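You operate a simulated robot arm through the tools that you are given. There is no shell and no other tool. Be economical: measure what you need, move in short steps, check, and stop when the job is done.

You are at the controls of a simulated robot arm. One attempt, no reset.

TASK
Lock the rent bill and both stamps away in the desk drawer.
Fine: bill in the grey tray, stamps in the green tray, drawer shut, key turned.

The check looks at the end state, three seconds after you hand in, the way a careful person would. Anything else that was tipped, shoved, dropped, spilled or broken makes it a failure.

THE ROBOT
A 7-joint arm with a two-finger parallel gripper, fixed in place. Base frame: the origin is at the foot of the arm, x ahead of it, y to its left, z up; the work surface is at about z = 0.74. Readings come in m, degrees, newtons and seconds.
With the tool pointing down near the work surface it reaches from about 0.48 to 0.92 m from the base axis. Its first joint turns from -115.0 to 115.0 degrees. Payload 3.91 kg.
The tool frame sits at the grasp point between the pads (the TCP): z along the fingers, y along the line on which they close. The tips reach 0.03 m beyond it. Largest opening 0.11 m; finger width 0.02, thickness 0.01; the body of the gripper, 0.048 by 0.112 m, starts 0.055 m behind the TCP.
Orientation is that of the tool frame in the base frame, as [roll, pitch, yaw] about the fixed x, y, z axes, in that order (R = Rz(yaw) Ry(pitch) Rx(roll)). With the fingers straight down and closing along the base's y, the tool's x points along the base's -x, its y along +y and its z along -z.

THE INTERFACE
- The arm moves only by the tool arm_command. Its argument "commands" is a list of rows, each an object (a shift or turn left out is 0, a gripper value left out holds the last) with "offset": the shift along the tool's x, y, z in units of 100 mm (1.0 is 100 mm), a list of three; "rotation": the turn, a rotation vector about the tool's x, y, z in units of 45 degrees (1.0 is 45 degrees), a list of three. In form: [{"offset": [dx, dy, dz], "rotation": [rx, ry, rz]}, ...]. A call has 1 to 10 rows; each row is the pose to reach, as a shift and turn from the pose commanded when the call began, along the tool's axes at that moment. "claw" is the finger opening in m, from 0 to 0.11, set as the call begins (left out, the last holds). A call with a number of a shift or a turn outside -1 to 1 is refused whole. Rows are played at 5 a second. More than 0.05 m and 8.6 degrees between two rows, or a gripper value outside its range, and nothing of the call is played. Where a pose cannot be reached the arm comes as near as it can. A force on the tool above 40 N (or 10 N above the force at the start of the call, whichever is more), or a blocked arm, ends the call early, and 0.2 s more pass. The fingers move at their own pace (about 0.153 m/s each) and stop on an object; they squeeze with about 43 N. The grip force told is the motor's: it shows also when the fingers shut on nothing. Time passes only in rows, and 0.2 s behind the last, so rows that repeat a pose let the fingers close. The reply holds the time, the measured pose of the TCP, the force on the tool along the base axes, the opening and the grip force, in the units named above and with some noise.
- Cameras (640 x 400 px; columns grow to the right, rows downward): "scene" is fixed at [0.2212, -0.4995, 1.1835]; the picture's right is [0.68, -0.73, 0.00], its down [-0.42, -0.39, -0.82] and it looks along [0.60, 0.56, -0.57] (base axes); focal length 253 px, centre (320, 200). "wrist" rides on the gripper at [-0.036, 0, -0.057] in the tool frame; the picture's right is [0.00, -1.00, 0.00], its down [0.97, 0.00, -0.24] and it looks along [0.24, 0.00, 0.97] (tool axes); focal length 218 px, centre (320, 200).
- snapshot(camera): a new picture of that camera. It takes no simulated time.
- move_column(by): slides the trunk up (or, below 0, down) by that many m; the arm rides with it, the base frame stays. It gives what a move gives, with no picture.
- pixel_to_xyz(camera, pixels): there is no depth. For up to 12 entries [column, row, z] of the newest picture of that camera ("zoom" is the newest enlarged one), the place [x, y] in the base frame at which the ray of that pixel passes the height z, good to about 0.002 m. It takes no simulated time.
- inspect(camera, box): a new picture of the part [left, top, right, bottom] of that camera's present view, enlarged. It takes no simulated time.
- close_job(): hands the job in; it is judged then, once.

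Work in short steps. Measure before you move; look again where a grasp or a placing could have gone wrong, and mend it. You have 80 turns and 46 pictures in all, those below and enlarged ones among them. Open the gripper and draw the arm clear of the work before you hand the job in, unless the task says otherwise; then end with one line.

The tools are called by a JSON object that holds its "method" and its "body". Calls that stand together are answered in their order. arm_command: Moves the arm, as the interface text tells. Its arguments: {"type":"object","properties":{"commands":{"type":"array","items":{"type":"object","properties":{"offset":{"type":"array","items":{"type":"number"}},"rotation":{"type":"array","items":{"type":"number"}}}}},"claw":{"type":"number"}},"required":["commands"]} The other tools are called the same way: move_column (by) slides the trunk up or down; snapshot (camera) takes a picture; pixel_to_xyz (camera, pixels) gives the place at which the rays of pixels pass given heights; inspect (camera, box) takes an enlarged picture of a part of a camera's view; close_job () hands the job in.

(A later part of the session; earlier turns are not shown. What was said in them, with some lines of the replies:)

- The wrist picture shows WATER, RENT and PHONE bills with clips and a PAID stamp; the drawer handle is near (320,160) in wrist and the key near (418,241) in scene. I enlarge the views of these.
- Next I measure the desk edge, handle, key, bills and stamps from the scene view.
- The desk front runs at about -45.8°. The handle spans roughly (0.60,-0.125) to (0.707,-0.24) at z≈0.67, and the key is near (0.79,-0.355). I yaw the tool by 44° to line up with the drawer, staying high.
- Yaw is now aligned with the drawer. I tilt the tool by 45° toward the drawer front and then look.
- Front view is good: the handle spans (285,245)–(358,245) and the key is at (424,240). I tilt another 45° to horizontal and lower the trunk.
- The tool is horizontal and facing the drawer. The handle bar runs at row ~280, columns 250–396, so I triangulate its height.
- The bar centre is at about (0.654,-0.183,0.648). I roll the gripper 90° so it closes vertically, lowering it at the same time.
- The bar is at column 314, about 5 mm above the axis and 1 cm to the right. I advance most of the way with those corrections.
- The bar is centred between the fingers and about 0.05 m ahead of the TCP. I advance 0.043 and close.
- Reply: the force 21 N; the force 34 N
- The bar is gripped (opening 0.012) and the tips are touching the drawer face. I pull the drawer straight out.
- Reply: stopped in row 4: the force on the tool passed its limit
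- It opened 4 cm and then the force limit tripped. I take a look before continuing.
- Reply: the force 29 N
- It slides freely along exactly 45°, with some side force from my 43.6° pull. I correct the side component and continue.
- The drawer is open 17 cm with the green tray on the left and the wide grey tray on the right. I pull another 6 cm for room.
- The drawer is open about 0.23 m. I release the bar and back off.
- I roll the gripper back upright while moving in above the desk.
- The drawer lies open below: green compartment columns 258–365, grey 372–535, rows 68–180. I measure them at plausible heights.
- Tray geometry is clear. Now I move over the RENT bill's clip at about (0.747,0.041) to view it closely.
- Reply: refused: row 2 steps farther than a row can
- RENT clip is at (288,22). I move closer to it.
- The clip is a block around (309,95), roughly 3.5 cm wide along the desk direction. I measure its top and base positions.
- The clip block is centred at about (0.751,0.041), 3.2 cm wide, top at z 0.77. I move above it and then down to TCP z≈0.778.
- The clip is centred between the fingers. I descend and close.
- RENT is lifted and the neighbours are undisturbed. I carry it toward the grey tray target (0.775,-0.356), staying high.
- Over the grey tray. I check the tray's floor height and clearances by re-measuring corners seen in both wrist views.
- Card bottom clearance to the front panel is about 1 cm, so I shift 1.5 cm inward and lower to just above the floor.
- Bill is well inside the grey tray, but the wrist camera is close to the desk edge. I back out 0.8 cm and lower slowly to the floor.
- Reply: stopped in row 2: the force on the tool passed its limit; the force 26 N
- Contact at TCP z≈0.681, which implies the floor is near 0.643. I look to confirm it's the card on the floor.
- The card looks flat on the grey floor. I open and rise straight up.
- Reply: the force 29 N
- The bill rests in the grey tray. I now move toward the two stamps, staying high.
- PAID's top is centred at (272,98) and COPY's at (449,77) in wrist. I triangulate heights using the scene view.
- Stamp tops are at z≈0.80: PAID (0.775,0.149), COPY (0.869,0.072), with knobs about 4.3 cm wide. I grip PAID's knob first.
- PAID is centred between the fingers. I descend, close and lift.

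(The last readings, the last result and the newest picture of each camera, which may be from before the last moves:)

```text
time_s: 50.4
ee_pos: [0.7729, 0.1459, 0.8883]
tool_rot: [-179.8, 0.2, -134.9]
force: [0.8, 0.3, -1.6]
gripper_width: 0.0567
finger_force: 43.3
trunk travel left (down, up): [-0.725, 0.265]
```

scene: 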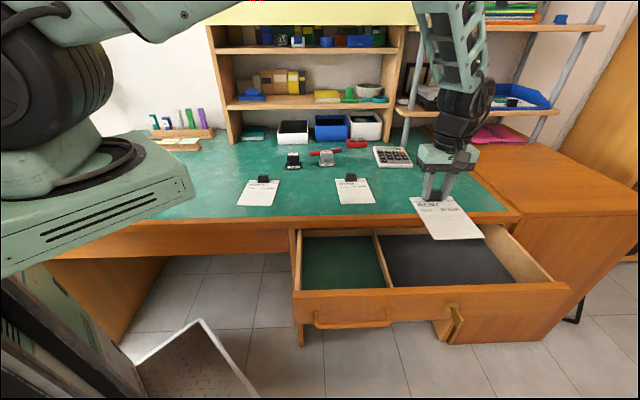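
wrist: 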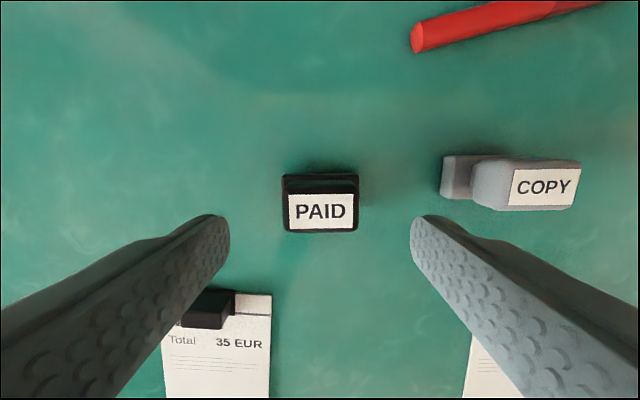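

Opening is 0.0566, wider than the knob, so I may hold the stamp by its base's upper rim. I check.

{"method": "snapshot", "body": {"camera": "wrist"}}

{"method": "inspect", "body": {"camera": "scene", "box": [240, 90, 360, 165]}}

```text
15 pictures are left
```

wrist: 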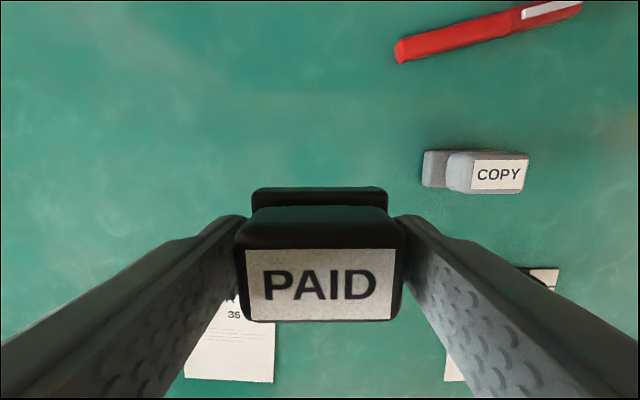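

```text
5.33 times, centred on (300, 128) of scene
```

zoom: 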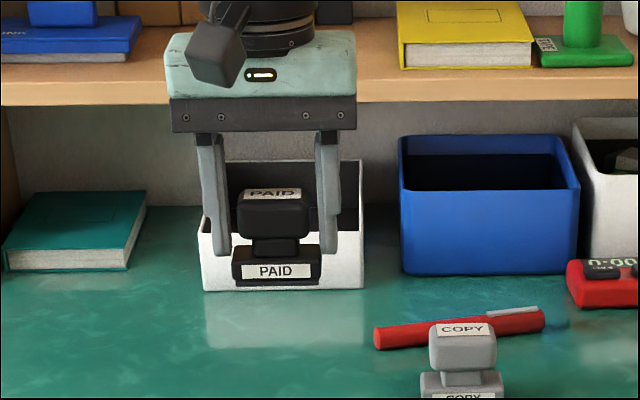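

It's held level by the base rim and stable. I carry it to the green tray gently.

{"method": "arm_command", "body": {"commands": [{"offset": [0.2, -0.09, 0]}, {"offset": [0.42, -0.19, 0]}, {"offset": [0.65, -0.29, 0]}, {"offset": [0.8875, -0.39, 0]}]}}

{"method": "arm_command", "body": {"commands": [{"offset": [0.22, -0.1, 0]}, {"offset": [0.44, -0.2, 0]}, {"offset": [0.66, -0.3, 0]}, {"offset": [0.8875, -0.39, 0]}]}}

{"method": "arm_command", "body": {"commands": [{"offset": [0.22, -0.1, 0]}, {"offset": [0.44, -0.2, 0]}, {"offset": [0.66, -0.3, 0]}, {"offset": [0.8875, -0.39, 0]}]}}

{"method": "arm_command", "body": {"commands": [{"offset": [0.22, -0.1, 0]}, {"offset": [0.44, -0.2, 0]}, {"offset": [0.66, -0.3, 0]}, {"offset": [0.8875, -0.39, 0]}]}}

{"method": "snapshot", "body": {"camera": "wrist"}}

```text
time_s: 51.4
ee_pos: [0.7393, 0.0563, 0.8879]
tool_rot: [-179.7, 0.2, -135.0]
force: [1.1, -0.1, -0.6]
gripper_width: 0.0568
finger_force: 42.9
trunk travel left (down, up): [-0.725, 0.265]
```

```text
time_s: 52.4
ee_pos: [0.7041, -0.0331, 0.8873]
tool_rot: [-179.7, 0.2, -134.9]
force: [-0.2, 0.3, -1.3]
gripper_width: 0.0571
finger_force: 42.7
trunk travel left (down, up): [-0.725, 0.265]
```

```text
time_s: 53.4
ee_pos: [0.6696, -0.1269, 0.8884]
tool_rot: [-179.7, 0.1, -134.9]
force: [0.5, 0.6, 0.3]
gripper_width: 0.0572
finger_force: 42.8
trunk travel left (down, up): [-0.725, 0.265]
```

```text
time_s: 54.4
ee_pos: [0.6345, -0.2155, 0.8885]
tool_rot: [-179.7, 0.2, -134.9]
force: [-0.5, 0.2, -0.2]
gripper_width: 0.0567
finger_force: 43.0
trunk travel left (down, up): [-0.725, 0.265]
```

```text
13 pictures are left
```

wrist: 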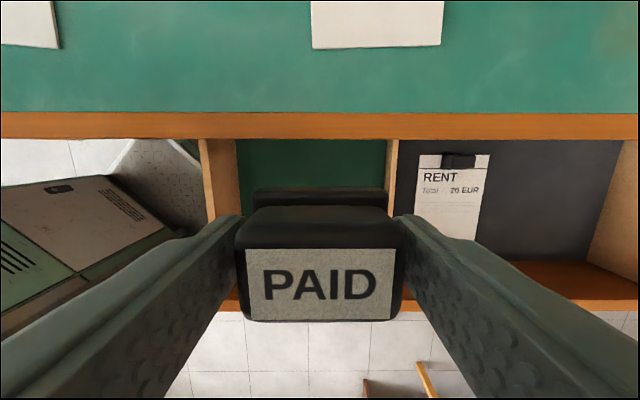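

Over the green tray, centred. I lower to just above the floor, then inch down.

{"method": "arm_command", "body": {"commands": [{"offset": [0, 0, 0.3]}, {"offset": [0, 0, 0.65]}, {"offset": [0, 0, 1.0]}]}}

{"method": "arm_command", "body": {"commands": [{"offset": [0, 0, 0.3]}, {"offset": [0, 0, 0.6]}, {"offset": [0, 0, 0.8]}, {"offset": [0, 0, 0.85]}, {"offset": [0, 0, 0.88]}, {"offset": [0, 0, 0.91]}, {"offset": [0, 0, 0.94]}, {"offset": [0, 0, 0.97]}]}}

```text
time_s: 55.2
ee_pos: [0.6341, -0.2166, 0.7863]
tool_rot: [-179.7, 0.1, -134.9]
force: [0.6, 0.1, -1.4]
gripper_width: 0.0569
finger_force: 42.7
trunk travel left (down, up): [-0.725, 0.265]
```

```text
time_s: 57.0
ee_pos: [0.6342, -0.215, 0.6903]
tool_rot: [-179.7, 0.1, -135.0]
force: [0.0, 0.0, -1.1]
gripper_width: 0.0568
finger_force: 43.4
trunk travel left (down, up): [-0.725, 0.265]
```

No contact yet at 0.690; I continue in 3 mm steps.

{"method": "arm_command", "body": {"commands": [{"offset": [0, 0, 0.03]}, {"offset": [0, 0, 0.06]}, {"offset": [0, 0, 0.09]}, {"offset": [0, 0, 0.12]}, {"offset": [0, 0, 0.15]}]}}

```text
time_s: 58.1
ee_pos: [0.6356, -0.2147, 0.6815]
tool_rot: [-179.4, 0.3, -134.7]
force: [-13.1, 2.2, 32.0]
gripper_width: 0.0569
finger_force: 42.9
trunk travel left (down, up): [-0.725, 0.265]
stopped in row 5: the force on the tool passed its limit (the readings are from after the stop); the commanded pose is now the measured one
```

It stopped at the same height as before, so something else may be touching. I inspect.

{"method": "inspect", "body": {"camera": "scene", "box": [290, 180, 450, 280]}}

```text
4.00 times, centred on (370, 230) of scene
```

zoom: 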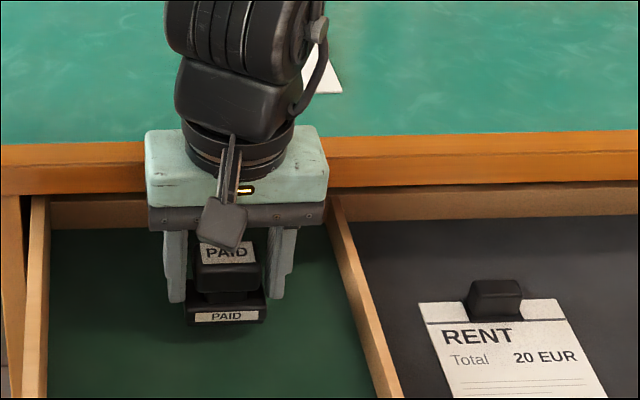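

{"method": "pixel_to_xyz", "body": {"camera": "scene", "pixels": [[346.5, 260.7, 0.62], [346.5, 260.7, 0.63], [346.5, 260.7, 0.635], [346.5, 260.7, 0.645], [468, 228, 0.645], [468, 228, 0.635]]}}

```text
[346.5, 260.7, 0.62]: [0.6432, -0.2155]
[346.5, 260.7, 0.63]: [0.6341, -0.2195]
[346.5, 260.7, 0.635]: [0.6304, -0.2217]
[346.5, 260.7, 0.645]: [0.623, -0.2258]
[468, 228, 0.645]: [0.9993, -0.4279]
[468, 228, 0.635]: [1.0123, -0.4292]
```

The stamp's base is at about z 0.64, consistent with standing on the floor (the card had just sagged). I release and rise.

{"method": "arm_command", "body": {"commands": [{"offset": [0, 0, 0]}, {"offset": [0, 0, 0]}, {"offset": [0, 0, 0]}], "claw": 0.072}}

{"method": "arm_command", "body": {"commands": [{"offset": [0, 0, -0.2]}, {"offset": [0, 0, -0.5]}, {"offset": [0, 0, -0.8]}, {"offset": [0, 0, -1.0]}]}}

{"method": "arm_command", "body": {"commands": [{"offset": [0, 0, -0.4]}, {"offset": [0, 0, -0.8]}, {"offset": [0, 0, -1.0]}]}}

{"method": "snapshot", "body": {"camera": "wrist"}}

```text
time_s: 58.8
ee_pos: [0.6369, -0.2149, 0.6807]
tool_rot: [-179.5, 0.3, -134.7]
force: [-13.4, 0.9, 29.8]
gripper_width: 0.0721
finger_force: 0.3
trunk travel left (down, up): [-0.725, 0.265]
stopped in row 3: the force on the tool passed its limit (the readings are from after the stop); the commanded pose is now the measured one
```

```text
time_s: 59.8
ee_pos: [0.6398, -0.2123, 0.7803]
tool_rot: [-179.6, 0.3, -134.8]
force: [0.6, -0.6, -0.2]
gripper_width: 0.072
finger_force: 0.1
trunk travel left (down, up): [-0.725, 0.265]
```

```text
time_s: 60.5
ee_pos: [0.6358, -0.2134, 0.8817]
tool_rot: [-179.7, 0.3, -134.8]
force: [0.1, -1.0, 0.5]
gripper_width: 0.0717
finger_force: 0.0
trunk travel left (down, up): [-0.725, 0.265]
```

```text
11 pictures are left
```

wrist: 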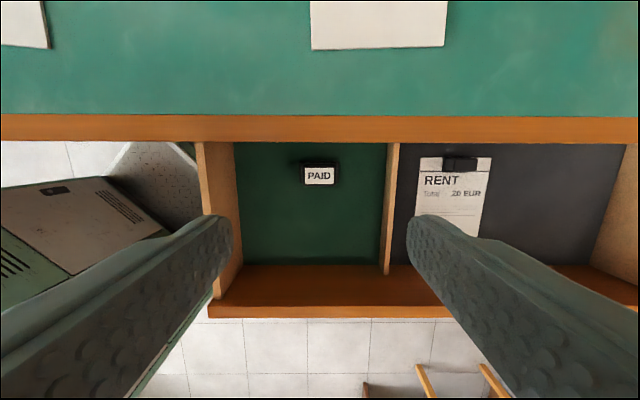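

PAID stands upright in the green tray. (The gripper brushes the desk edge at TCP z 0.681, so I'll stop above that next time and place further out.) Now to COPY at (0.869,0.072).

{"method": "arm_command", "body": {"commands": [{"offset": [-0.3, 0.03, -0.1]}, {"offset": [-0.6, 0.06, -0.1]}, {"offset": [-0.92, 0.09, -0.1]}]}}

{"method": "arm_command", "body": {"commands": [{"offset": [-0.3, 0.03, 0]}, {"offset": [-0.6, 0.06, 0]}, {"offset": [-0.92, 0.09, 0]}]}}

{"method": "arm_command", "body": {"commands": [{"offset": [-0.3, 0.03, 0]}, {"offset": [-0.6, 0.06, 0]}, {"offset": [-0.92, 0.09, 0]}]}}

{"method": "arm_command", "body": {"commands": [{"offset": [-0.3, 0.03, 0]}, {"offset": [-0.6, 0.06, 0]}, {"offset": [-0.9, 0.09, 0]}]}}

{"method": "snapshot", "body": {"camera": "wrist"}}

```text
time_s: 61.4
ee_pos: [0.6945, -0.1442, 0.8895]
tool_rot: [-179.7, 0.3, -134.8]
force: [0.2, 0.2, 0.0]
gripper_width: 0.0722
finger_force: 0.1
trunk travel left (down, up): [-0.725, 0.265]
```

```text
time_s: 62.1
ee_pos: [0.7534, -0.0709, 0.8879]
tool_rot: [-179.6, 0.3, -134.8]
force: [0.1, -0.1, 0.0]
gripper_width: 0.0721
finger_force: 0.0
trunk travel left (down, up): [-0.725, 0.265]
```

```text
time_s: 63.0
ee_pos: [0.8121, 0.0001, 0.8892]
tool_rot: [-179.6, 0.3, -134.9]
force: [0.4, 0.3, 0.2]
gripper_width: 0.0724
finger_force: 0.1
trunk travel left (down, up): [-0.725, 0.265]
```

```text
time_s: 63.8
ee_pos: [0.8657, 0.0695, 0.8915]
tool_rot: [-179.7, 0.2, -134.8]
force: [-0.8, -0.3, 0.9]
gripper_width: 0.0722
finger_force: 0.1
trunk travel left (down, up): [-0.725, 0.265]
```

```text
10 pictures are left
```

wrist: 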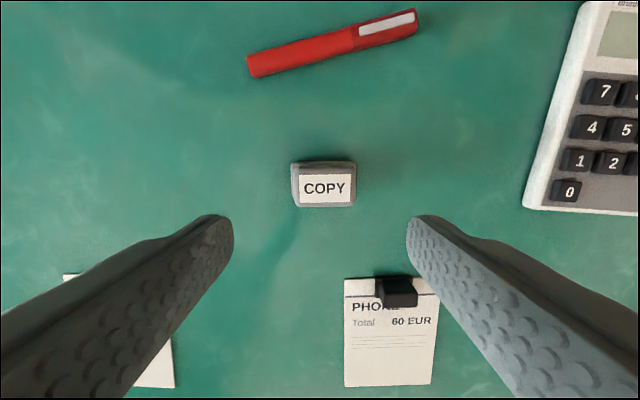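

COPY's top is at (324,188); I correct 8 mm inward and 3 mm right, descend to TCP z≈0.796, grip the knob and lift.

{"method": "arm_command", "body": {"commands": [{"offset": [-0.08, -0.025, 0.1]}, {"offset": [-0.08, -0.025, 0.45]}, {"offset": [-0.08, -0.025, 0.75]}, {"offset": [-0.08, -0.025, 0.95]}]}}

{"method": "arm_command", "body": {"commands": [{"offset": [0, 0, 0]}, {"offset": [0, 0, 0]}, {"offset": [0, 0, 0]}], "claw": 0}}

{"method": "arm_command", "body": {"commands": [{"offset": [0, 0, -0.2]}, {"offset": [0, 0, -0.5]}, {"offset": [0, 0, -0.8]}, {"offset": [0, 0, -1.0]}]}}

```text
time_s: 64.8
ee_pos: [0.8749, 0.0745, 0.7962]
tool_rot: [-179.5, 0.3, -134.9]
force: [-0.1, 0.4, 1.2]
gripper_width: 0.0719
finger_force: 0.0
trunk travel left (down, up): [-0.725, 0.265]
```

```text
time_s: 65.5
ee_pos: [0.8749, 0.0745, 0.7963]
tool_rot: [-179.7, 0.3, -134.8]
force: [0.7, -0.2, 0.4]
gripper_width: 0.0453
finger_force: 42.3
trunk travel left (down, up): [-0.725, 0.265]
```

```text
time_s: 66.5
ee_pos: [0.8754, 0.075, 0.8962]
tool_rot: [-179.6, 0.3, -134.9]
force: [0.5, 0.1, -0.1]
gripper_width: 0.0455
finger_force: 42.8
trunk travel left (down, up): [-0.725, 0.265]
```

COPY's knob is gripped (0.045). I carry it out to the green tray, in front of PAID.

{"method": "arm_command", "body": {"commands": [{"offset": [0.2, -0.02, 0]}, {"offset": [0.45, -0.03, 0]}, {"offset": [0.68, -0.05, 0]}, {"offset": [0.914, -0.07, 0]}]}}

{"method": "arm_command", "body": {"commands": [{"offset": [0.22, -0.02, 0]}, {"offset": [0.45, -0.03, 0]}, {"offset": [0.68, -0.05, 0]}, {"offset": [0.914, -0.07, 0]}]}}

{"method": "arm_command", "body": {"commands": [{"offset": [0.22, -0.02, 0]}, {"offset": [0.45, -0.03, 0]}, {"offset": [0.68, -0.05, 0]}, {"offset": [0.914, -0.07, 0]}]}}

{"method": "arm_command", "body": {"commands": [{"offset": [0.22, -0.02, 0]}, {"offset": [0.45, -0.03, 0]}, {"offset": [0.68, -0.05, 0]}, {"offset": [0.914, -0.07, 0]}]}}

{"method": "arm_command", "body": {"commands": [{"offset": [0.22, -0.02, 0]}, {"offset": [0.45, -0.03, 0]}, {"offset": [0.68, -0.05, 0]}, {"offset": [0.914, -0.07, 0]}]}}

{"method": "snapshot", "body": {"camera": "wrist"}}

```text
time_s: 67.5
ee_pos: [0.8159, 0.0042, 0.8978]
tool_rot: [-179.6, 0.2, -134.7]
force: [1.2, -0.4, -1.2]
gripper_width: 0.0451
finger_force: 42.6
trunk travel left (down, up): [-0.725, 0.265]
```

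```text
time_s: 68.5
ee_pos: [0.7554, -0.0631, 0.8967]
tool_rot: [-179.6, 0.3, -134.6]
force: [0.4, 0.4, 1.0]
gripper_width: 0.0453
finger_force: 43.2
trunk travel left (down, up): [-0.725, 0.265]
```

```text
time_s: 69.5
ee_pos: [0.6967, -0.1353, 0.8945]
tool_rot: [-179.4, 0.3, -134.8]
force: [0.3, 0.3, -1.3]
gripper_width: 0.0453
finger_force: 42.7
trunk travel left (down, up): [-0.725, 0.265]
```

```text
time_s: 70.5
ee_pos: [0.6371, -0.2078, 0.8934]
tool_rot: [-179.5, 0.3, -134.8]
force: [-0.1, 0.1, -1.3]
gripper_width: 0.0454
finger_force: 42.8
trunk travel left (down, up): [-0.725, 0.265]
```

```text
time_s: 71.5
ee_pos: [0.5773, -0.2745, 0.8933]
tool_rot: [-179.6, 0.4, -134.6]
force: [-0.5, 0.1, -0.5]
gripper_width: 0.0452
finger_force: 43.5
trunk travel left (down, up): [-0.725, 0.265]
```

```text
9 pictures are left
```

wrist: 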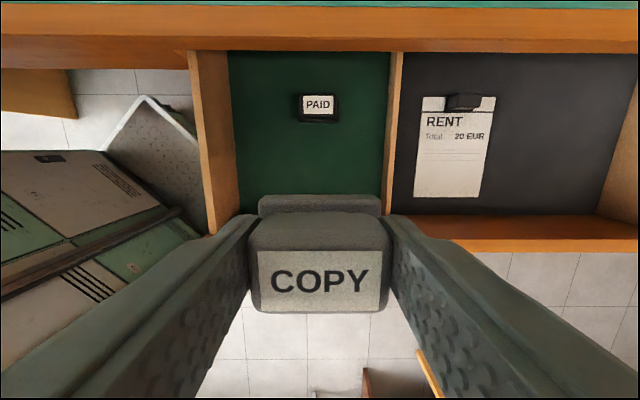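

COPY is over the front part of the green tray, clear of PAID. I lower it, slowing near the floor.

{"method": "arm_command", "body": {"commands": [{"offset": [0, 0, 0.3]}, {"offset": [0, 0, 0.65]}, {"offset": [0, 0, 1.0]}]}}

{"method": "arm_command", "body": {"commands": [{"offset": [0, 0, 0.3]}, {"offset": [0, 0, 0.6]}, {"offset": [0, 0, 0.8]}, {"offset": [0, 0, 0.88]}, {"offset": [0, 0, 0.92]}, {"offset": [0, 0, 0.95]}]}}

{"method": "arm_command", "body": {"commands": [{"offset": [0, 0, 0.02]}, {"offset": [0, 0, 0.04]}, {"offset": [0, 0, 0.06]}, {"offset": [0, 0, 0.08]}]}}

```text
time_s: 72.3
ee_pos: [0.5771, -0.273, 0.7915]
tool_rot: [-179.5, 0.3, -134.8]
force: [-0.9, 0.0, 0.0]
gripper_width: 0.0454
finger_force: 43.3
trunk travel left (down, up): [-0.725, 0.265]
```

```text
time_s: 73.8
ee_pos: [0.5788, -0.2763, 0.6993]
tool_rot: [-179.7, 0.2, -134.8]
force: [0.4, 0.0, -0.9]
gripper_width: 0.0452
finger_force: 43.0
trunk travel left (down, up): [-0.725, 0.265]
```

```text
time_s: 74.8
ee_pos: [0.5811, -0.2761, 0.6913]
tool_rot: [-179.5, 0.2, -134.9]
force: [-0.1, 0.7, -0.9]
gripper_width: 0.0454
finger_force: 43.3
trunk travel left (down, up): [-0.725, 0.265]
```

No contact yet at 0.691; I inch further down.

{"method": "arm_command", "body": {"commands": [{"offset": [0, 0, 0.03]}, {"offset": [0, 0, 0.06]}, {"offset": [0, 0, 0.09]}, {"offset": [0, 0, 0.12]}, {"offset": [0, 0, 0.15]}, {"offset": [0, 0, 0.18]}, {"offset": [0, 0, 0.21]}, {"offset": [0, 0, 0.24]}]}}

```text
time_s: 76.5
ee_pos: [0.5793, -0.2741, 0.6666]
tool_rot: [-179.6, 0.3, -134.8]
force: [0.4, 0.1, -0.7]
gripper_width: 0.0454
finger_force: 43.1
trunk travel left (down, up): [-0.725, 0.265]
```

The floor is lower still. I continue in 3 mm steps.

{"method": "arm_command", "body": {"commands": [{"offset": [0, 0, 0.03]}, {"offset": [0, 0, 0.06]}, {"offset": [0, 0, 0.09]}, {"offset": [0, 0, 0.12]}, {"offset": [0, 0, 0.15]}]}}

{"method": "inspect", "body": {"camera": "scene", "box": [280, 190, 440, 290]}}

```text
time_s: 77.6
ee_pos: [0.5806, -0.2749, 0.6562]
tool_rot: [-179.6, 0.2, -134.8]
force: [-4.7, 3.4, 26.6]
gripper_width: 0.0453
finger_force: 43.1
trunk travel left (down, up): [-0.725, 0.265]
stopped in row 5: the force on the tool passed its limit (the readings are from after the stop); the commanded pose is now the measured one
```

```text
4.00 times, centred on (360, 240) of scene
```

zoom: 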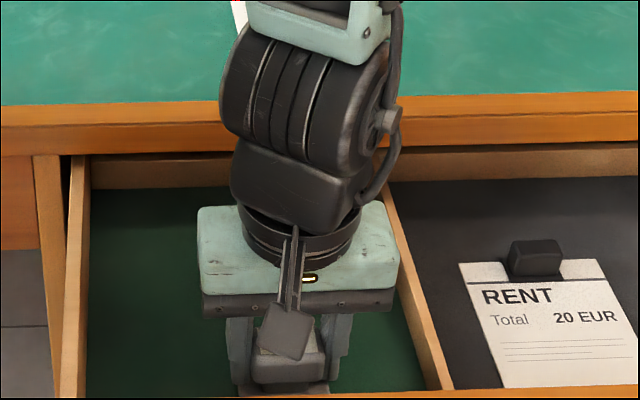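

Contact at TCP 0.656 puts the floor at about 0.60. I release COPY and rise.

{"method": "arm_command", "body": {"commands": [{"offset": [0, 0, 0]}, {"offset": [0, 0, 0]}, {"offset": [0, 0, 0]}], "claw": 0.065}}

{"method": "arm_command", "body": {"commands": [{"offset": [0, 0, -0.2]}, {"offset": [0, 0, -0.5]}, {"offset": [0, 0, -0.8]}, {"offset": [0, 0, -1.0]}]}}

{"method": "move_column", "body": {"by": 0.2}}

{"method": "snapshot", "body": {"camera": "wrist"}}

```text
time_s: 78.4
ee_pos: [0.5783, -0.2747, 0.6555]
tool_rot: [-179.6, 0.4, -134.9]
force: [-0.1, -0.5, -0.1]
gripper_width: 0.0648
finger_force: 0.0
trunk travel left (down, up): [-0.725, 0.265]
```

```text
time_s: 79.4
ee_pos: [0.5794, -0.2757, 0.756]
tool_rot: [-179.6, 0.3, -134.9]
force: [-1.1, 0.8, -0.7]
gripper_width: 0.065
finger_force: 0.0
trunk travel left (down, up): [-0.725, 0.265]
```

```text
time_s: 81.5
ee_pos: [0.5803, -0.2747, 0.9541]
tool_rot: [-179.5, 0.2, -134.8]
force: [-0.7, 0.4, 0.9]
gripper_width: 0.0649
finger_force: 0.1
trunk travel left (down, up): [-0.925, 0.065]
```

```text
7 pictures are left
```

wrist: 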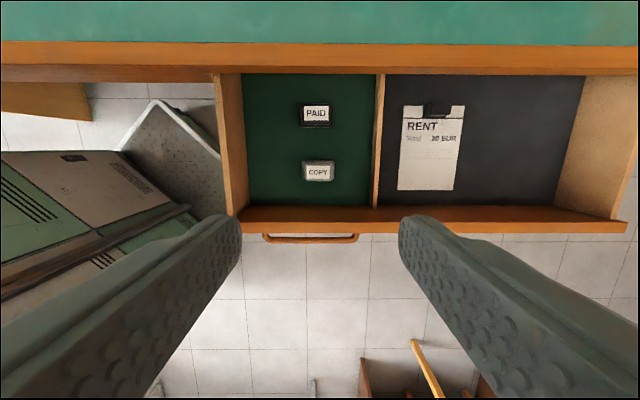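

Everything is standing in the correct trays. I close the claw, tilt to horizontal again and move out in front of the drawer (between handle and key) for pushing.

{"method": "arm_command", "body": {"commands": [{"offset": [0.16, -0.1, 0], "rotation": [0, -0.17, 0]}, {"offset": [0.33, -0.2, 0], "rotation": [0, -0.34, 0]}, {"offset": [0.5, -0.32, 0], "rotation": [0, -0.51, 0]}, {"offset": [0.66, -0.43, 0], "rotation": [0, -0.68, 0]}, {"offset": [0.82, -0.54, 0], "rotation": [0, -0.84, 0]}, {"offset": [0.98, -0.65, 0], "rotation": [0, -1.0, 0]}], "claw": 0}}

{"method": "arm_command", "body": {"commands": [{"offset": [0.12, -0.1, -0.12], "rotation": [0, -0.17, 0]}, {"offset": [0.24, -0.2, -0.24], "rotation": [0, -0.34, 0]}, {"offset": [0.36, -0.32, -0.36], "rotation": [0, -0.51, 0]}, {"offset": [0.48, -0.43, -0.48], "rotation": [0, -0.68, 0]}, {"offset": [0.59, -0.54, -0.59], "rotation": [0, -0.84, 0]}, {"offset": [0.693, -0.65, -0.693], "rotation": [0, -1.0, 0]}]}}

{"method": "move_column", "body": {"by": -0.1}}

{"method": "snapshot", "body": {"camera": "wrist"}}

```text
time_s: 82.9
ee_pos: [0.5564, -0.3908, 0.955]
tool_rot: [-179.2, 45.3, -134.2]
force: [0.1, 0.8, -0.2]
gripper_width: 0.0
finger_force: 37.6
trunk travel left (down, up): [-0.925, 0.065]
```

```text
time_s: 84.3
ee_pos: [0.5297, -0.5138, 0.9615]
tool_rot: [-121.4, 88.7, -76.5]
force: [-0.2, 0.5, -0.4]
gripper_width: 0.0001
finger_force: 37.4
trunk travel left (down, up): [-0.925, 0.065]
```

```text
time_s: 85.7
ee_pos: [0.5335, -0.5118, 0.8634]
tool_rot: [-111.4, 88.8, -66.1]
force: [0.3, 0.3, 1.1]
gripper_width: 0.0
finger_force: 37.7
trunk travel left (down, up): [-0.825, 0.165]
```

```text
6 pictures are left
```

wrist: 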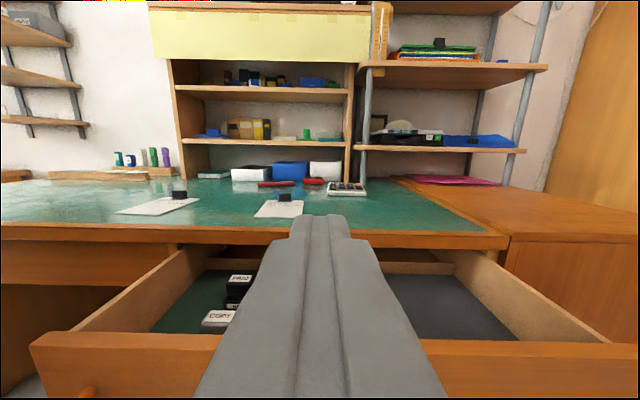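

The drawer panel is ahead. I lower to z≈0.66 and push it in steadily, stopping before the end.

{"method": "move_column", "body": {"by": -0.2}}

{"method": "arm_command", "body": {"commands": [{"offset": [0, 0, 0.2]}, {"offset": [0, 0, 0.4]}, {"offset": [0, 0, 0.55]}, {"offset": [0, 0, 0.65]}, {"offset": [0, 0, 0.75]}, {"offset": [0, 0, 0.85]}, {"offset": [0, 0, 0.95]}]}}

{"method": "arm_command", "body": {"commands": [{"offset": [0, 0, 0.1]}, {"offset": [0, 0, 0.2]}, {"offset": [0, 0, 0.3]}, {"offset": [0, 0, 0.4]}, {"offset": [0, 0, 0.5]}, {"offset": [0, 0, 0.6]}, {"offset": [0, 0, 0.7]}, {"offset": [0, 0, 0.8]}, {"offset": [0, 0, 0.9]}, {"offset": [0, 0, 1.0]}]}}

```text
time_s: 87.8
ee_pos: [0.5322, -0.512, 0.6618]
tool_rot: [-117.5, 88.8, -72.4]
force: [-0.2, 0.8, -0.6]
gripper_width: 0.0
finger_force: 37.9
trunk travel left (down, up): [-0.625, 0.365]
```

```text
time_s: 89.4
ee_pos: [0.6005, -0.4378, 0.6567]
tool_rot: [-57.1, 89.3, -11.9]
force: [0.3, -0.8, 0.3]
gripper_width: 0.0
finger_force: 37.4
trunk travel left (down, up): [-0.625, 0.365]
```

```text
time_s: 91.6
ee_pos: [0.6711, -0.3676, 0.6591]
tool_rot: [-74.1, 89.4, -28.9]
force: [-2.1, -0.3, -1.5]
gripper_width: 0.0001
finger_force: 37.6
trunk travel left (down, up): [-0.625, 0.365]
```

Pushing smoothly with low force (TCP u≈0.215 of about 0.327). I continue to the end.

{"method": "arm_command", "body": {"commands": [{"offset": [0, 0, 0.1]}, {"offset": [0, 0, 0.2]}, {"offset": [0, 0, 0.3]}, {"offset": [0, 0, 0.4]}, {"offset": [0, 0, 0.5]}, {"offset": [0, 0, 0.6]}, {"offset": [0, 0, 0.7]}, {"offset": [0, 0, 0.8]}, {"offset": [0, 0, 0.9]}, {"offset": [0, 0, 1.0]}]}}

{"method": "arm_command", "body": {"commands": [{"offset": [0, 0, 0.05]}, {"offset": [0, 0, 0.1]}, {"offset": [0, 0, 0.15]}, {"offset": [0, 0, 0.2]}, {"offset": [0, 0, 0.25]}, {"offset": [0, 0, 0.3]}]}}

```text
time_s: 93.8
ee_pos: [0.7384, -0.3252, 0.6683]
tool_rot: [-127.3, 86.6, -82.9]
force: [-2.8, -1.7, -2.3]
gripper_width: 0.0
finger_force: 38.2
trunk travel left (down, up): [-0.625, 0.365]
```

```text
time_s: 95.2
ee_pos: [0.7631, -0.3159, 0.6754]
tool_rot: [-123.6, 85.1, -79.5]
force: [-2.8, -2.1, -3.7]
gripper_width: 0.0002
finger_force: 38.2
trunk travel left (down, up): [-0.625, 0.365]
```

The arm drifted sideways and up (reach limit in this posture), so I look at the situation.

{"method": "snapshot", "body": {"camera": "wrist"}}

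```text
5 pictures are left
```

wrist: 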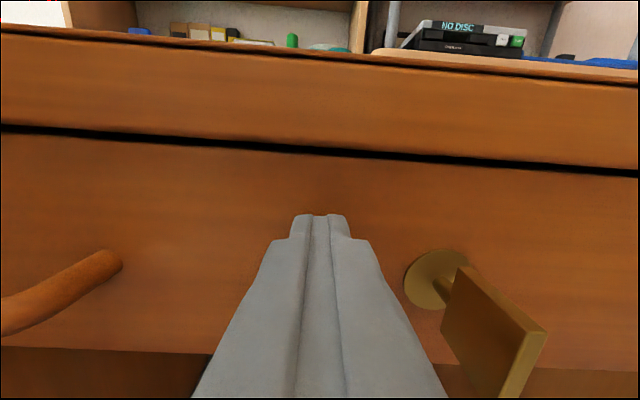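

The drawer is nearly shut and the key bow is visible at (490,330). The trunk is too high for this posture, so I back off, raise the arm 0.3 m, then lower the trunk 0.3 m.

{"method": "arm_command", "body": {"commands": [{"offset": [0, 0, -0.2]}, {"offset": [0, 0, -0.5]}, {"offset": [0, 0, -0.8]}, {"offset": [0, 0, -1.0]}, {"offset": [0, 0, -1.0]}]}}

{"method": "arm_command", "body": {"commands": [{"offset": [-0.3, 0, -0.1]}, {"offset": [-0.65, 0, -0.2]}, {"offset": [-1.0, 0, -0.3]}]}}

{"method": "arm_command", "body": {"commands": [{"offset": [-0.3, 0, -0.1]}, {"offset": [-0.65, 0, -0.1]}, {"offset": [-1.0, 0, -0.1]}]}}

{"method": "arm_command", "body": {"commands": [{"offset": [-0.3, 0, 0]}, {"offset": [-0.65, 0, 0]}, {"offset": [-1.0, 0, 0]}]}}

{"method": "move_column", "body": {"by": -0.3}}

```text
time_s: 96.4
ee_pos: [0.6953, -0.3531, 0.6662]
tool_rot: [-107.9, 88.1, -62.6]
force: [-0.5, 0.2, 0.3]
gripper_width: 0.0001
finger_force: 37.7
trunk travel left (down, up): [-0.625, 0.365]
```

```text
time_s: 97.2
ee_pos: [0.6719, -0.3686, 0.7576]
tool_rot: [-52.5, 89.5, -7.3]
force: [0.7, 0.4, -0.4]
gripper_width: 0.0
finger_force: 37.5
trunk travel left (down, up): [-0.625, 0.365]
```

```text
time_s: 98.0
ee_pos: [0.6625, -0.376, 0.8605]
tool_rot: [-58.1, 89.4, -13.0]
force: [0.0, 0.0, 0.1]
gripper_width: 0.0
finger_force: 38.1
trunk travel left (down, up): [-0.625, 0.365]
```

```text
time_s: 98.8
ee_pos: [0.6637, -0.372, 0.9554]
tool_rot: [-58.3, 89.4, -13.1]
force: [-0.1, -0.3, -0.6]
gripper_width: 0.0
finger_force: 37.6
trunk travel left (down, up): [-0.625, 0.365]
```

```text
time_s: 101.8
ee_pos: [0.6624, -0.3728, 0.6551]
tool_rot: [-59.3, 89.4, -14.1]
force: [0.7, -0.6, 0.4]
gripper_width: 0.0
finger_force: 37.4
trunk travel left (down, up): [-0.325, 0.665]
```

Posture is good now and the heading is 45°. I push again to full closure.

{"method": "arm_command", "body": {"commands": [{"offset": [0, 0.05, 0.3]}, {"offset": [0, 0.1, 0.5]}, {"offset": [0, 0.1, 0.65]}, {"offset": [0, 0.1, 0.75]}, {"offset": [0, 0.1, 0.85]}, {"offset": [0, 0.1, 0.95]}, {"offset": [0, 0.1, 1.0]}]}}

{"method": "arm_command", "body": {"commands": [{"offset": [0, 0, 0.04]}, {"offset": [0, 0, 0.08]}, {"offset": [0, 0, 0.12]}, {"offset": [0, 0, 0.16]}, {"offset": [0, 0, 0.2]}, {"offset": [0, 0, 0.24]}, {"offset": [0, 0, 0.28]}, {"offset": [0, 0, 0.32]}, {"offset": [0, 0, 0.36]}, {"offset": [0, 0, 0.4]}]}}

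```text
time_s: 103.4
ee_pos: [0.726, -0.2937, 0.6566]
tool_rot: [-59.9, 89.4, -14.7]
force: [0.5, 0.1, -0.2]
gripper_width: 0.0001
finger_force: 38.5
trunk travel left (down, up): [-0.325, 0.665]
```

```text
time_s: 105.0
ee_pos: [0.7413, -0.2792, 0.6551]
tool_rot: [-63.7, 89.4, -18.4]
force: [-19.0, -8.4, 0.7]
gripper_width: 0.0002
finger_force: 38.0
trunk travel left (down, up): [-0.325, 0.665]
stopped in row 7: the force on the tool passed its limit (the readings are from after the stop); the commanded pose is now the measured one
```

It stopped at exactly the closed depth with a firm force, so the drawer is shut. I back off and move in front of the key for a look.

{"method": "arm_command", "body": {"commands": [{"offset": [0, 0, -0.3]}, {"offset": [0, 0, -0.7]}, {"offset": [0, 0, -1.0]}, {"offset": [0, -0.4, -1.0]}, {"offset": [0, -0.8, -1.0]}], "claw": 0.06}}

{"method": "snapshot", "body": {"camera": "wrist"}}

```text
time_s: 106.2
ee_pos: [0.7306, -0.4055, 0.6556]
tool_rot: [-66.5, 89.4, -21.5]
force: [-0.6, -0.9, -0.1]
gripper_width: 0.0599
finger_force: 0.1
trunk travel left (down, up): [-0.325, 0.665]
```

```text
4 pictures are left
```

wrist: 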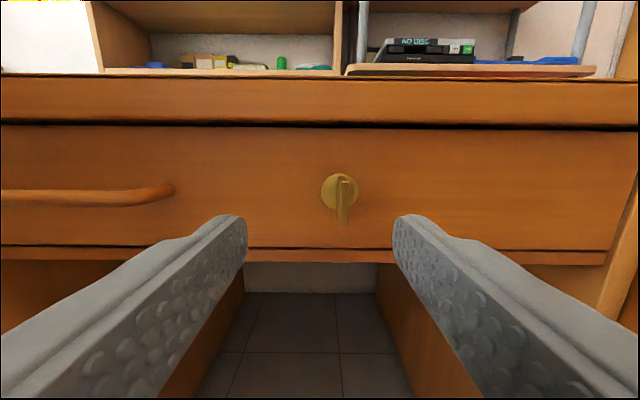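

Key axis works out to s≈0.82, z≈0.655, with a vertical bow plate whose outer end is at u≈0.323. I shift 1.6 cm right, advance 8.5 cm and close on it.

{"method": "arm_command", "body": {"commands": [{"offset": [0, -0.165, 0.1]}, {"offset": [0, -0.165, 0.4]}, {"offset": [0, -0.165, 0.65]}, {"offset": [0, -0.165, 0.85]}]}}

{"method": "arm_command", "body": {"commands": [{"offset": [0, 0, 0]}, {"offset": [0, 0, 0]}, {"offset": [0, 0, 0]}], "claw": 0}}

{"method": "snapshot", "body": {"camera": "wrist"}}

```text
time_s: 107.2
ee_pos: [0.802, -0.3577, 0.6578]
tool_rot: [-68.9, 89.4, -23.6]
force: [0.4, -0.2, 0.2]
gripper_width: 0.0598
finger_force: 0.1
trunk travel left (down, up): [-0.325, 0.665]
```

```text
time_s: 108.0
ee_pos: [0.8027, -0.3578, 0.6567]
tool_rot: [-67.6, 89.4, -22.5]
force: [7.8, -3.7, 1.3]
gripper_width: 0.0074
finger_force: 44.7
trunk travel left (down, up): [-0.325, 0.665]
```

```text
3 pictures are left
```

wrist: 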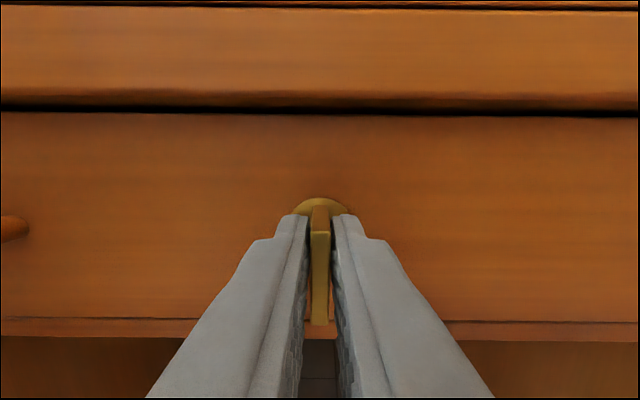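

The bow is gripped (0.0074). I turn it clockwise as seen from the front, in small steps.

{"method": "arm_command", "body": {"commands": [{"rotation": [0, 0, 0.1]}, {"rotation": [0, 0, 0.2]}, {"rotation": [0, 0, 0.3]}, {"rotation": [0, 0, 0.4]}, {"rotation": [0, 0, 0.5]}, {"rotation": [0, 0, 0.6]}, {"rotation": [0, 0, 0.7]}, {"rotation": [0, 0, 0.8]}, {"rotation": [0, 0, 0.9]}, {"rotation": [0, 0, 1.0]}]}}

```text
time_s: 110.2
ee_pos: [0.8014, -0.3591, 0.6551]
tool_rot: [89.9, 45.4, 134.6]
force: [24.7, -26.9, 9.6]
gripper_width: 0.0077
finger_force: 45.2
trunk travel left (down, up): [-0.325, 0.665]
```

Turned 45° with a growing sideways force (+s), so my axis is slightly left of the key's. I relieve 2 mm to the right and keep turning.

{"method": "arm_command", "body": {"commands": [{"offset": [-0.014, -0.014, 0]}, {"offset": [-0.014, -0.014, 0], "rotation": [0, 0, 0.1]}, {"offset": [-0.014, -0.014, 0], "rotation": [0, 0, 0.2]}, {"offset": [-0.014, -0.014, 0], "rotation": [0, 0, 0.3]}, {"offset": [-0.014, -0.014, 0], "rotation": [0, 0, 0.4]}, {"offset": [-0.014, -0.014, 0], "rotation": [0, 0, 0.5]}]}}

{"method": "inspect", "body": {"camera": "wrist", "box": [220, 130, 420, 255]}}

```text
time_s: 111.6
ee_pos: [0.8015, -0.3603, 0.6534]
tool_rot: [89.8, 22.8, 134.9]
force: [15.0, -17.9, 3.3]
gripper_width: 0.0077
finger_force: 44.5
trunk travel left (down, up): [-0.325, 0.665]
```

```text
3.20 times, centred on (320, 192) of wrist
```

zoom: 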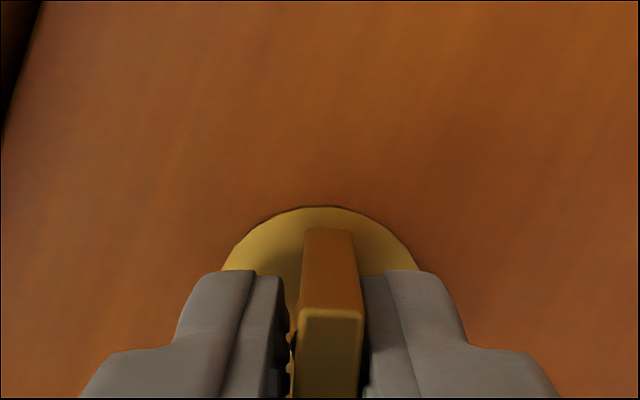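

The key turns with the gripper. I continue to 90°.

{"method": "arm_command", "body": {"commands": [{"offset": [-0.014, -0.006, 0], "rotation": [0, 0, 0.08]}, {"offset": [-0.014, -0.006, 0], "rotation": [0, 0, 0.18]}, {"offset": [-0.014, -0.006, 0], "rotation": [0, 0, 0.28]}, {"offset": [-0.014, -0.006, 0], "rotation": [0, 0, 0.38]}, {"offset": [-0.014, -0.006, 0], "rotation": [0, 0, 0.48]}, {"offset": [-0.014, -0.006, 0], "rotation": [0, 0, 0.52]}]}}

```text
time_s: 113.0
ee_pos: [0.8023, -0.3582, 0.654]
tool_rot: [89.8, -0.5, 135.4]
force: [-4.8, -7.0, -11.6]
gripper_width: 0.0075
finger_force: 45.4
trunk travel left (down, up): [-0.325, 0.665]
```

At 90° now. I add a few degrees to be sure it's at its stop, then release and back off.

{"method": "arm_command", "body": {"commands": [{"rotation": [0, 0, 0.05]}, {"rotation": [0, 0, 0.1]}, {"rotation": [0, 0, 0.15]}]}}

{"method": "arm_command", "body": {"commands": [{"offset": [0, 0, 0]}, {"offset": [0, 0, 0]}, {"offset": [0, 0, -0.2]}, {"offset": [0, 0, -0.6]}, {"offset": [0, 0, -1.0]}], "claw": 0.05}}

{"method": "snapshot", "body": {"camera": "wrist"}}

```text
time_s: 113.8
ee_pos: [0.8038, -0.3588, 0.655]
tool_rot: [90.0, -7.1, 135.3]
force: [-14.8, -5.1, -21.0]
gripper_width: 0.0082
finger_force: 44.8
trunk travel left (down, up): [-0.325, 0.665]
```

```text
time_s: 115.0
ee_pos: [0.7324, -0.4294, 0.6547]
tool_rot: [89.8, -7.0, 135.3]
force: [-0.2, 0.7, 0.5]
gripper_width: 0.0499
finger_force: 0.0
trunk travel left (down, up): [-0.325, 0.665]
```

```text
1 pictures are left
```

wrist: 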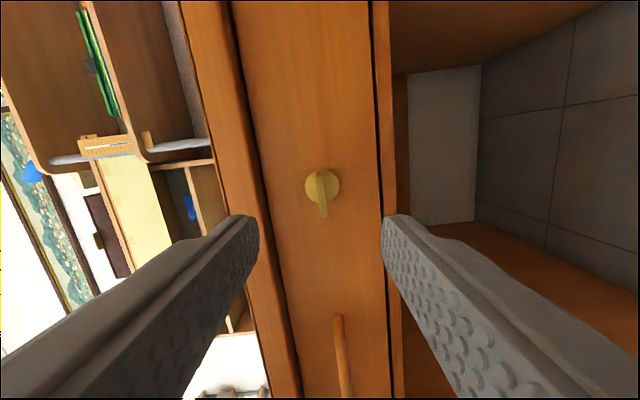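

The key bow has turned about 90° and the extra push met a stop. To verify the lock, I level the gripper, move to the handle and give a gentle tug.

{"method": "arm_command", "body": {"commands": [{"rotation": [0, 0, -0.08]}, {"rotation": [0, 0, -0.157]}]}}

{"method": "arm_command", "body": {"commands": [{"offset": [0.3, 0, 0]}, {"offset": [0.65, 0, 0]}, {"offset": [1.0, 0, 0]}]}}

{"method": "arm_command", "body": {"commands": [{"offset": [0.4, 0, 0]}, {"offset": [0.8, 0, 0]}, {"offset": [1.0, 0, 0]}]}}

```text
time_s: 115.6
ee_pos: [0.7323, -0.4304, 0.6554]
tool_rot: [89.7, 0.0, 135.2]
force: [0.3, 0.3, -0.7]
gripper_width: 0.0504
finger_force: 0.1
trunk travel left (down, up): [-0.325, 0.665]
```

```text
time_s: 116.4
ee_pos: [0.6589, -0.3574, 0.6567]
tool_rot: [89.8, -0.1, 135.1]
force: [0.5, 0.4, -0.3]
gripper_width: 0.0502
finger_force: 0.1
trunk travel left (down, up): [-0.325, 0.665]
```

```text
time_s: 117.2
ee_pos: [0.5913, -0.2886, 0.6541]
tool_rot: [89.8, 0.0, 135.2]
force: [-0.4, -0.5, 0.9]
gripper_width: 0.05
finger_force: 0.2
trunk travel left (down, up): [-0.325, 0.665]
```

I advance onto the handle bar and grip it.

{"method": "arm_command", "body": {"commands": [{"offset": [0.1, 0, 0.3]}, {"offset": [0.2, 0, 0.7]}, {"offset": [0.2, 0, 1.0]}, {"offset": [0.2, 0, 1.0]}]}}

{"method": "arm_command", "body": {"commands": [{"offset": [0, 0, 0.05]}, {"offset": [0, 0, 0.05]}, {"offset": [0, 0, 0.05]}], "claw": 0}}

{"method": "arm_command", "body": {"commands": [{"offset": [0, 0, -0.03]}, {"offset": [0, 0, -0.06]}, {"offset": [0, 0, -0.09]}, {"offset": [0, 0, -0.12]}, {"offset": [0, 0, -0.15]}]}}

```text
time_s: 118.2
ee_pos: [0.6448, -0.2038, 0.6526]
tool_rot: [89.9, 0.0, 135.2]
force: [0.0, -0.5, -0.3]
gripper_width: 0.0502
finger_force: 0.1
trunk travel left (down, up): [-0.325, 0.665]
```

```text
time_s: 119.0
ee_pos: [0.6465, -0.2014, 0.654]
tool_rot: [89.7, -0.1, 135.1]
force: [-23.0, -14.1, 0.6]
gripper_width: 0.0118
finger_force: 45.5
trunk travel left (down, up): [-0.325, 0.665]
stopped in row 3: the force on the tool passed its limit (the readings are from after the stop); the commanded pose is now the measured one
```

```text
time_s: 119.7
ee_pos: [0.6453, -0.2045, 0.6532]
tool_rot: [89.8, 0.0, 135.3]
force: [34.9, 19.8, 1.9]
gripper_width: 0.0118
finger_force: 45.7
trunk travel left (down, up): [-0.325, 0.665]
stopped in row 3: the force on the tool passed its limit (the readings are from after the stop); the commanded pose is now the measured one
```

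The tug met a firm stop with no drawer movement (locked). But the face contact reading was about 1 cm further out than before, so I probe the face with closed fingers at the same spot where I pushed before.

{"method": "arm_command", "body": {"commands": [{"offset": [0, 0, 0]}, {"offset": [0, 0, 0]}, {"offset": [0, 0, -0.3]}, {"offset": [0, 0, -0.6]}, {"offset": [-0.4, 0, -0.6]}, {"offset": [-0.8, 0, -0.6]}, {"offset": [-1.0, 0, -0.6]}], "claw": 0.05}}

{"method": "arm_command", "body": {"commands": [{"offset": [-0.2, 0, 0]}, {"offset": [-0.2, 0, 0.2]}, {"offset": [-0.2, 0, 0.4]}, {"offset": [-0.2, 0, 0.48]}, {"offset": [-0.2, 0, 0.53]}], "claw": 0}}

{"method": "arm_command", "body": {"commands": [{"offset": [0, 0, 0.03]}, {"offset": [0, 0, 0.06]}, {"offset": [0, 0, 0.09]}, {"offset": [0, 0, 0.12]}, {"offset": [0, 0, 0.15]}, {"offset": [0, 0, 0.18]}, {"offset": [0, 0, 0.21]}, {"offset": [0, 0, 0.24]}, {"offset": [0, 0, 0.27]}]}}

```text
time_s: 121.3
ee_pos: [0.673, -0.3174, 0.6547]
tool_rot: [89.7, 0.0, 135.2]
force: [-0.1, 0.0, -0.2]
gripper_width: 0.0503
finger_force: 0.1
trunk travel left (down, up): [-0.325, 0.665]
```

```text
time_s: 122.5
ee_pos: [0.7229, -0.293, 0.6542]
tool_rot: [89.8, 0.0, 135.2]
force: [0.4, -0.5, 1.2]
gripper_width: 0.0
finger_force: 37.3
trunk travel left (down, up): [-0.325, 0.665]
```

```text
time_s: 124.6
ee_pos: [0.7409, -0.2768, 0.6549]
tool_rot: [89.4, 0.0, 135.2]
force: [-23.4, -9.3, 4.3]
gripper_width: 0.0
finger_force: 37.8
trunk travel left (down, up): [-0.325, 0.665]
stopped in row 9: the force on the tool passed its limit (the readings are from after the stop); the commanded pose is now the measured one
```

The face is at u≈0.328, the same as at full closure, so the drawer is fully shut and locked. I back off, open the gripper, and take the last picture.

{"method": "arm_command", "body": {"commands": [{"offset": [0, 0, -0.3]}, {"offset": [0, 0, -0.7]}, {"offset": [0, 0, -1.0]}], "claw": 0.06}}

{"method": "arm_command", "body": {"commands": [{"offset": [0, 0, -0.4]}, {"offset": [0, 0, -0.8]}]}}

{"method": "move_column", "body": {"by": 0.4}}

{"method": "snapshot", "body": {"camera": "scene"}}

```text
time_s: 125.4
ee_pos: [0.67, -0.3493, 0.6517]
tool_rot: [89.6, 0.0, 135.3]
force: [-0.3, 0.0, -0.1]
gripper_width: 0.0601
finger_force: 0.1
trunk travel left (down, up): [-0.325, 0.665]
```

```text
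time_s: 126.0
ee_pos: [0.6152, -0.404, 0.6509]
tool_rot: [89.5, 0.0, 135.1]
force: [-1.3, 1.0, 0.5]
gripper_width: 0.06
finger_force: 0.1
trunk travel left (down, up): [-0.325, 0.665]
```

```text
time_s: 129.9
ee_pos: [0.6155, -0.4032, 1.0512]
tool_rot: [89.5, -0.1, 135.1]
force: [0.4, 0.0, 0.9]
gripper_width: 0.0604
finger_force: 0.1
trunk travel left (down, up): [-0.725, 0.265]
```

```text
0 pictures are left
```

scene: 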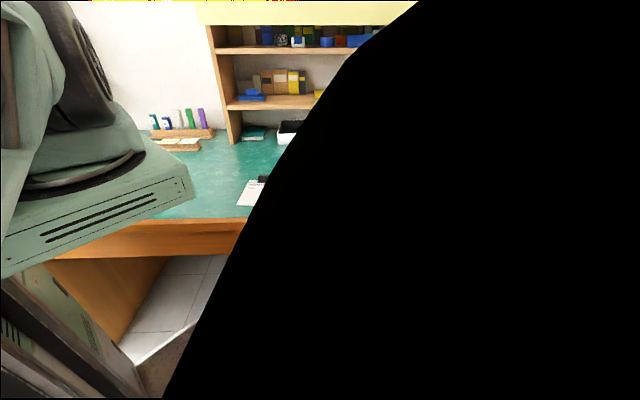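

The arm blocks the last picture, but the earlier checks stand: the drawer is shut and holds against a pull, the key is turned, and the gripper is open and clear. I hand in.

{"method": "close_job", "body": {}}

```text
The job is handed in.
```

I handed the job in with the rent bill in the grey tray, both stamps (PAID and COPY) upright in the green tray, the drawer shut and the key turned about 90°. The drawer did not move when I tugged the handle. The arm blocked my last picture, so I have no final view of the desk. The PAID stamp and the bill dropped about 3–4 cm when released, but the picture afterwards showed them lying properly.
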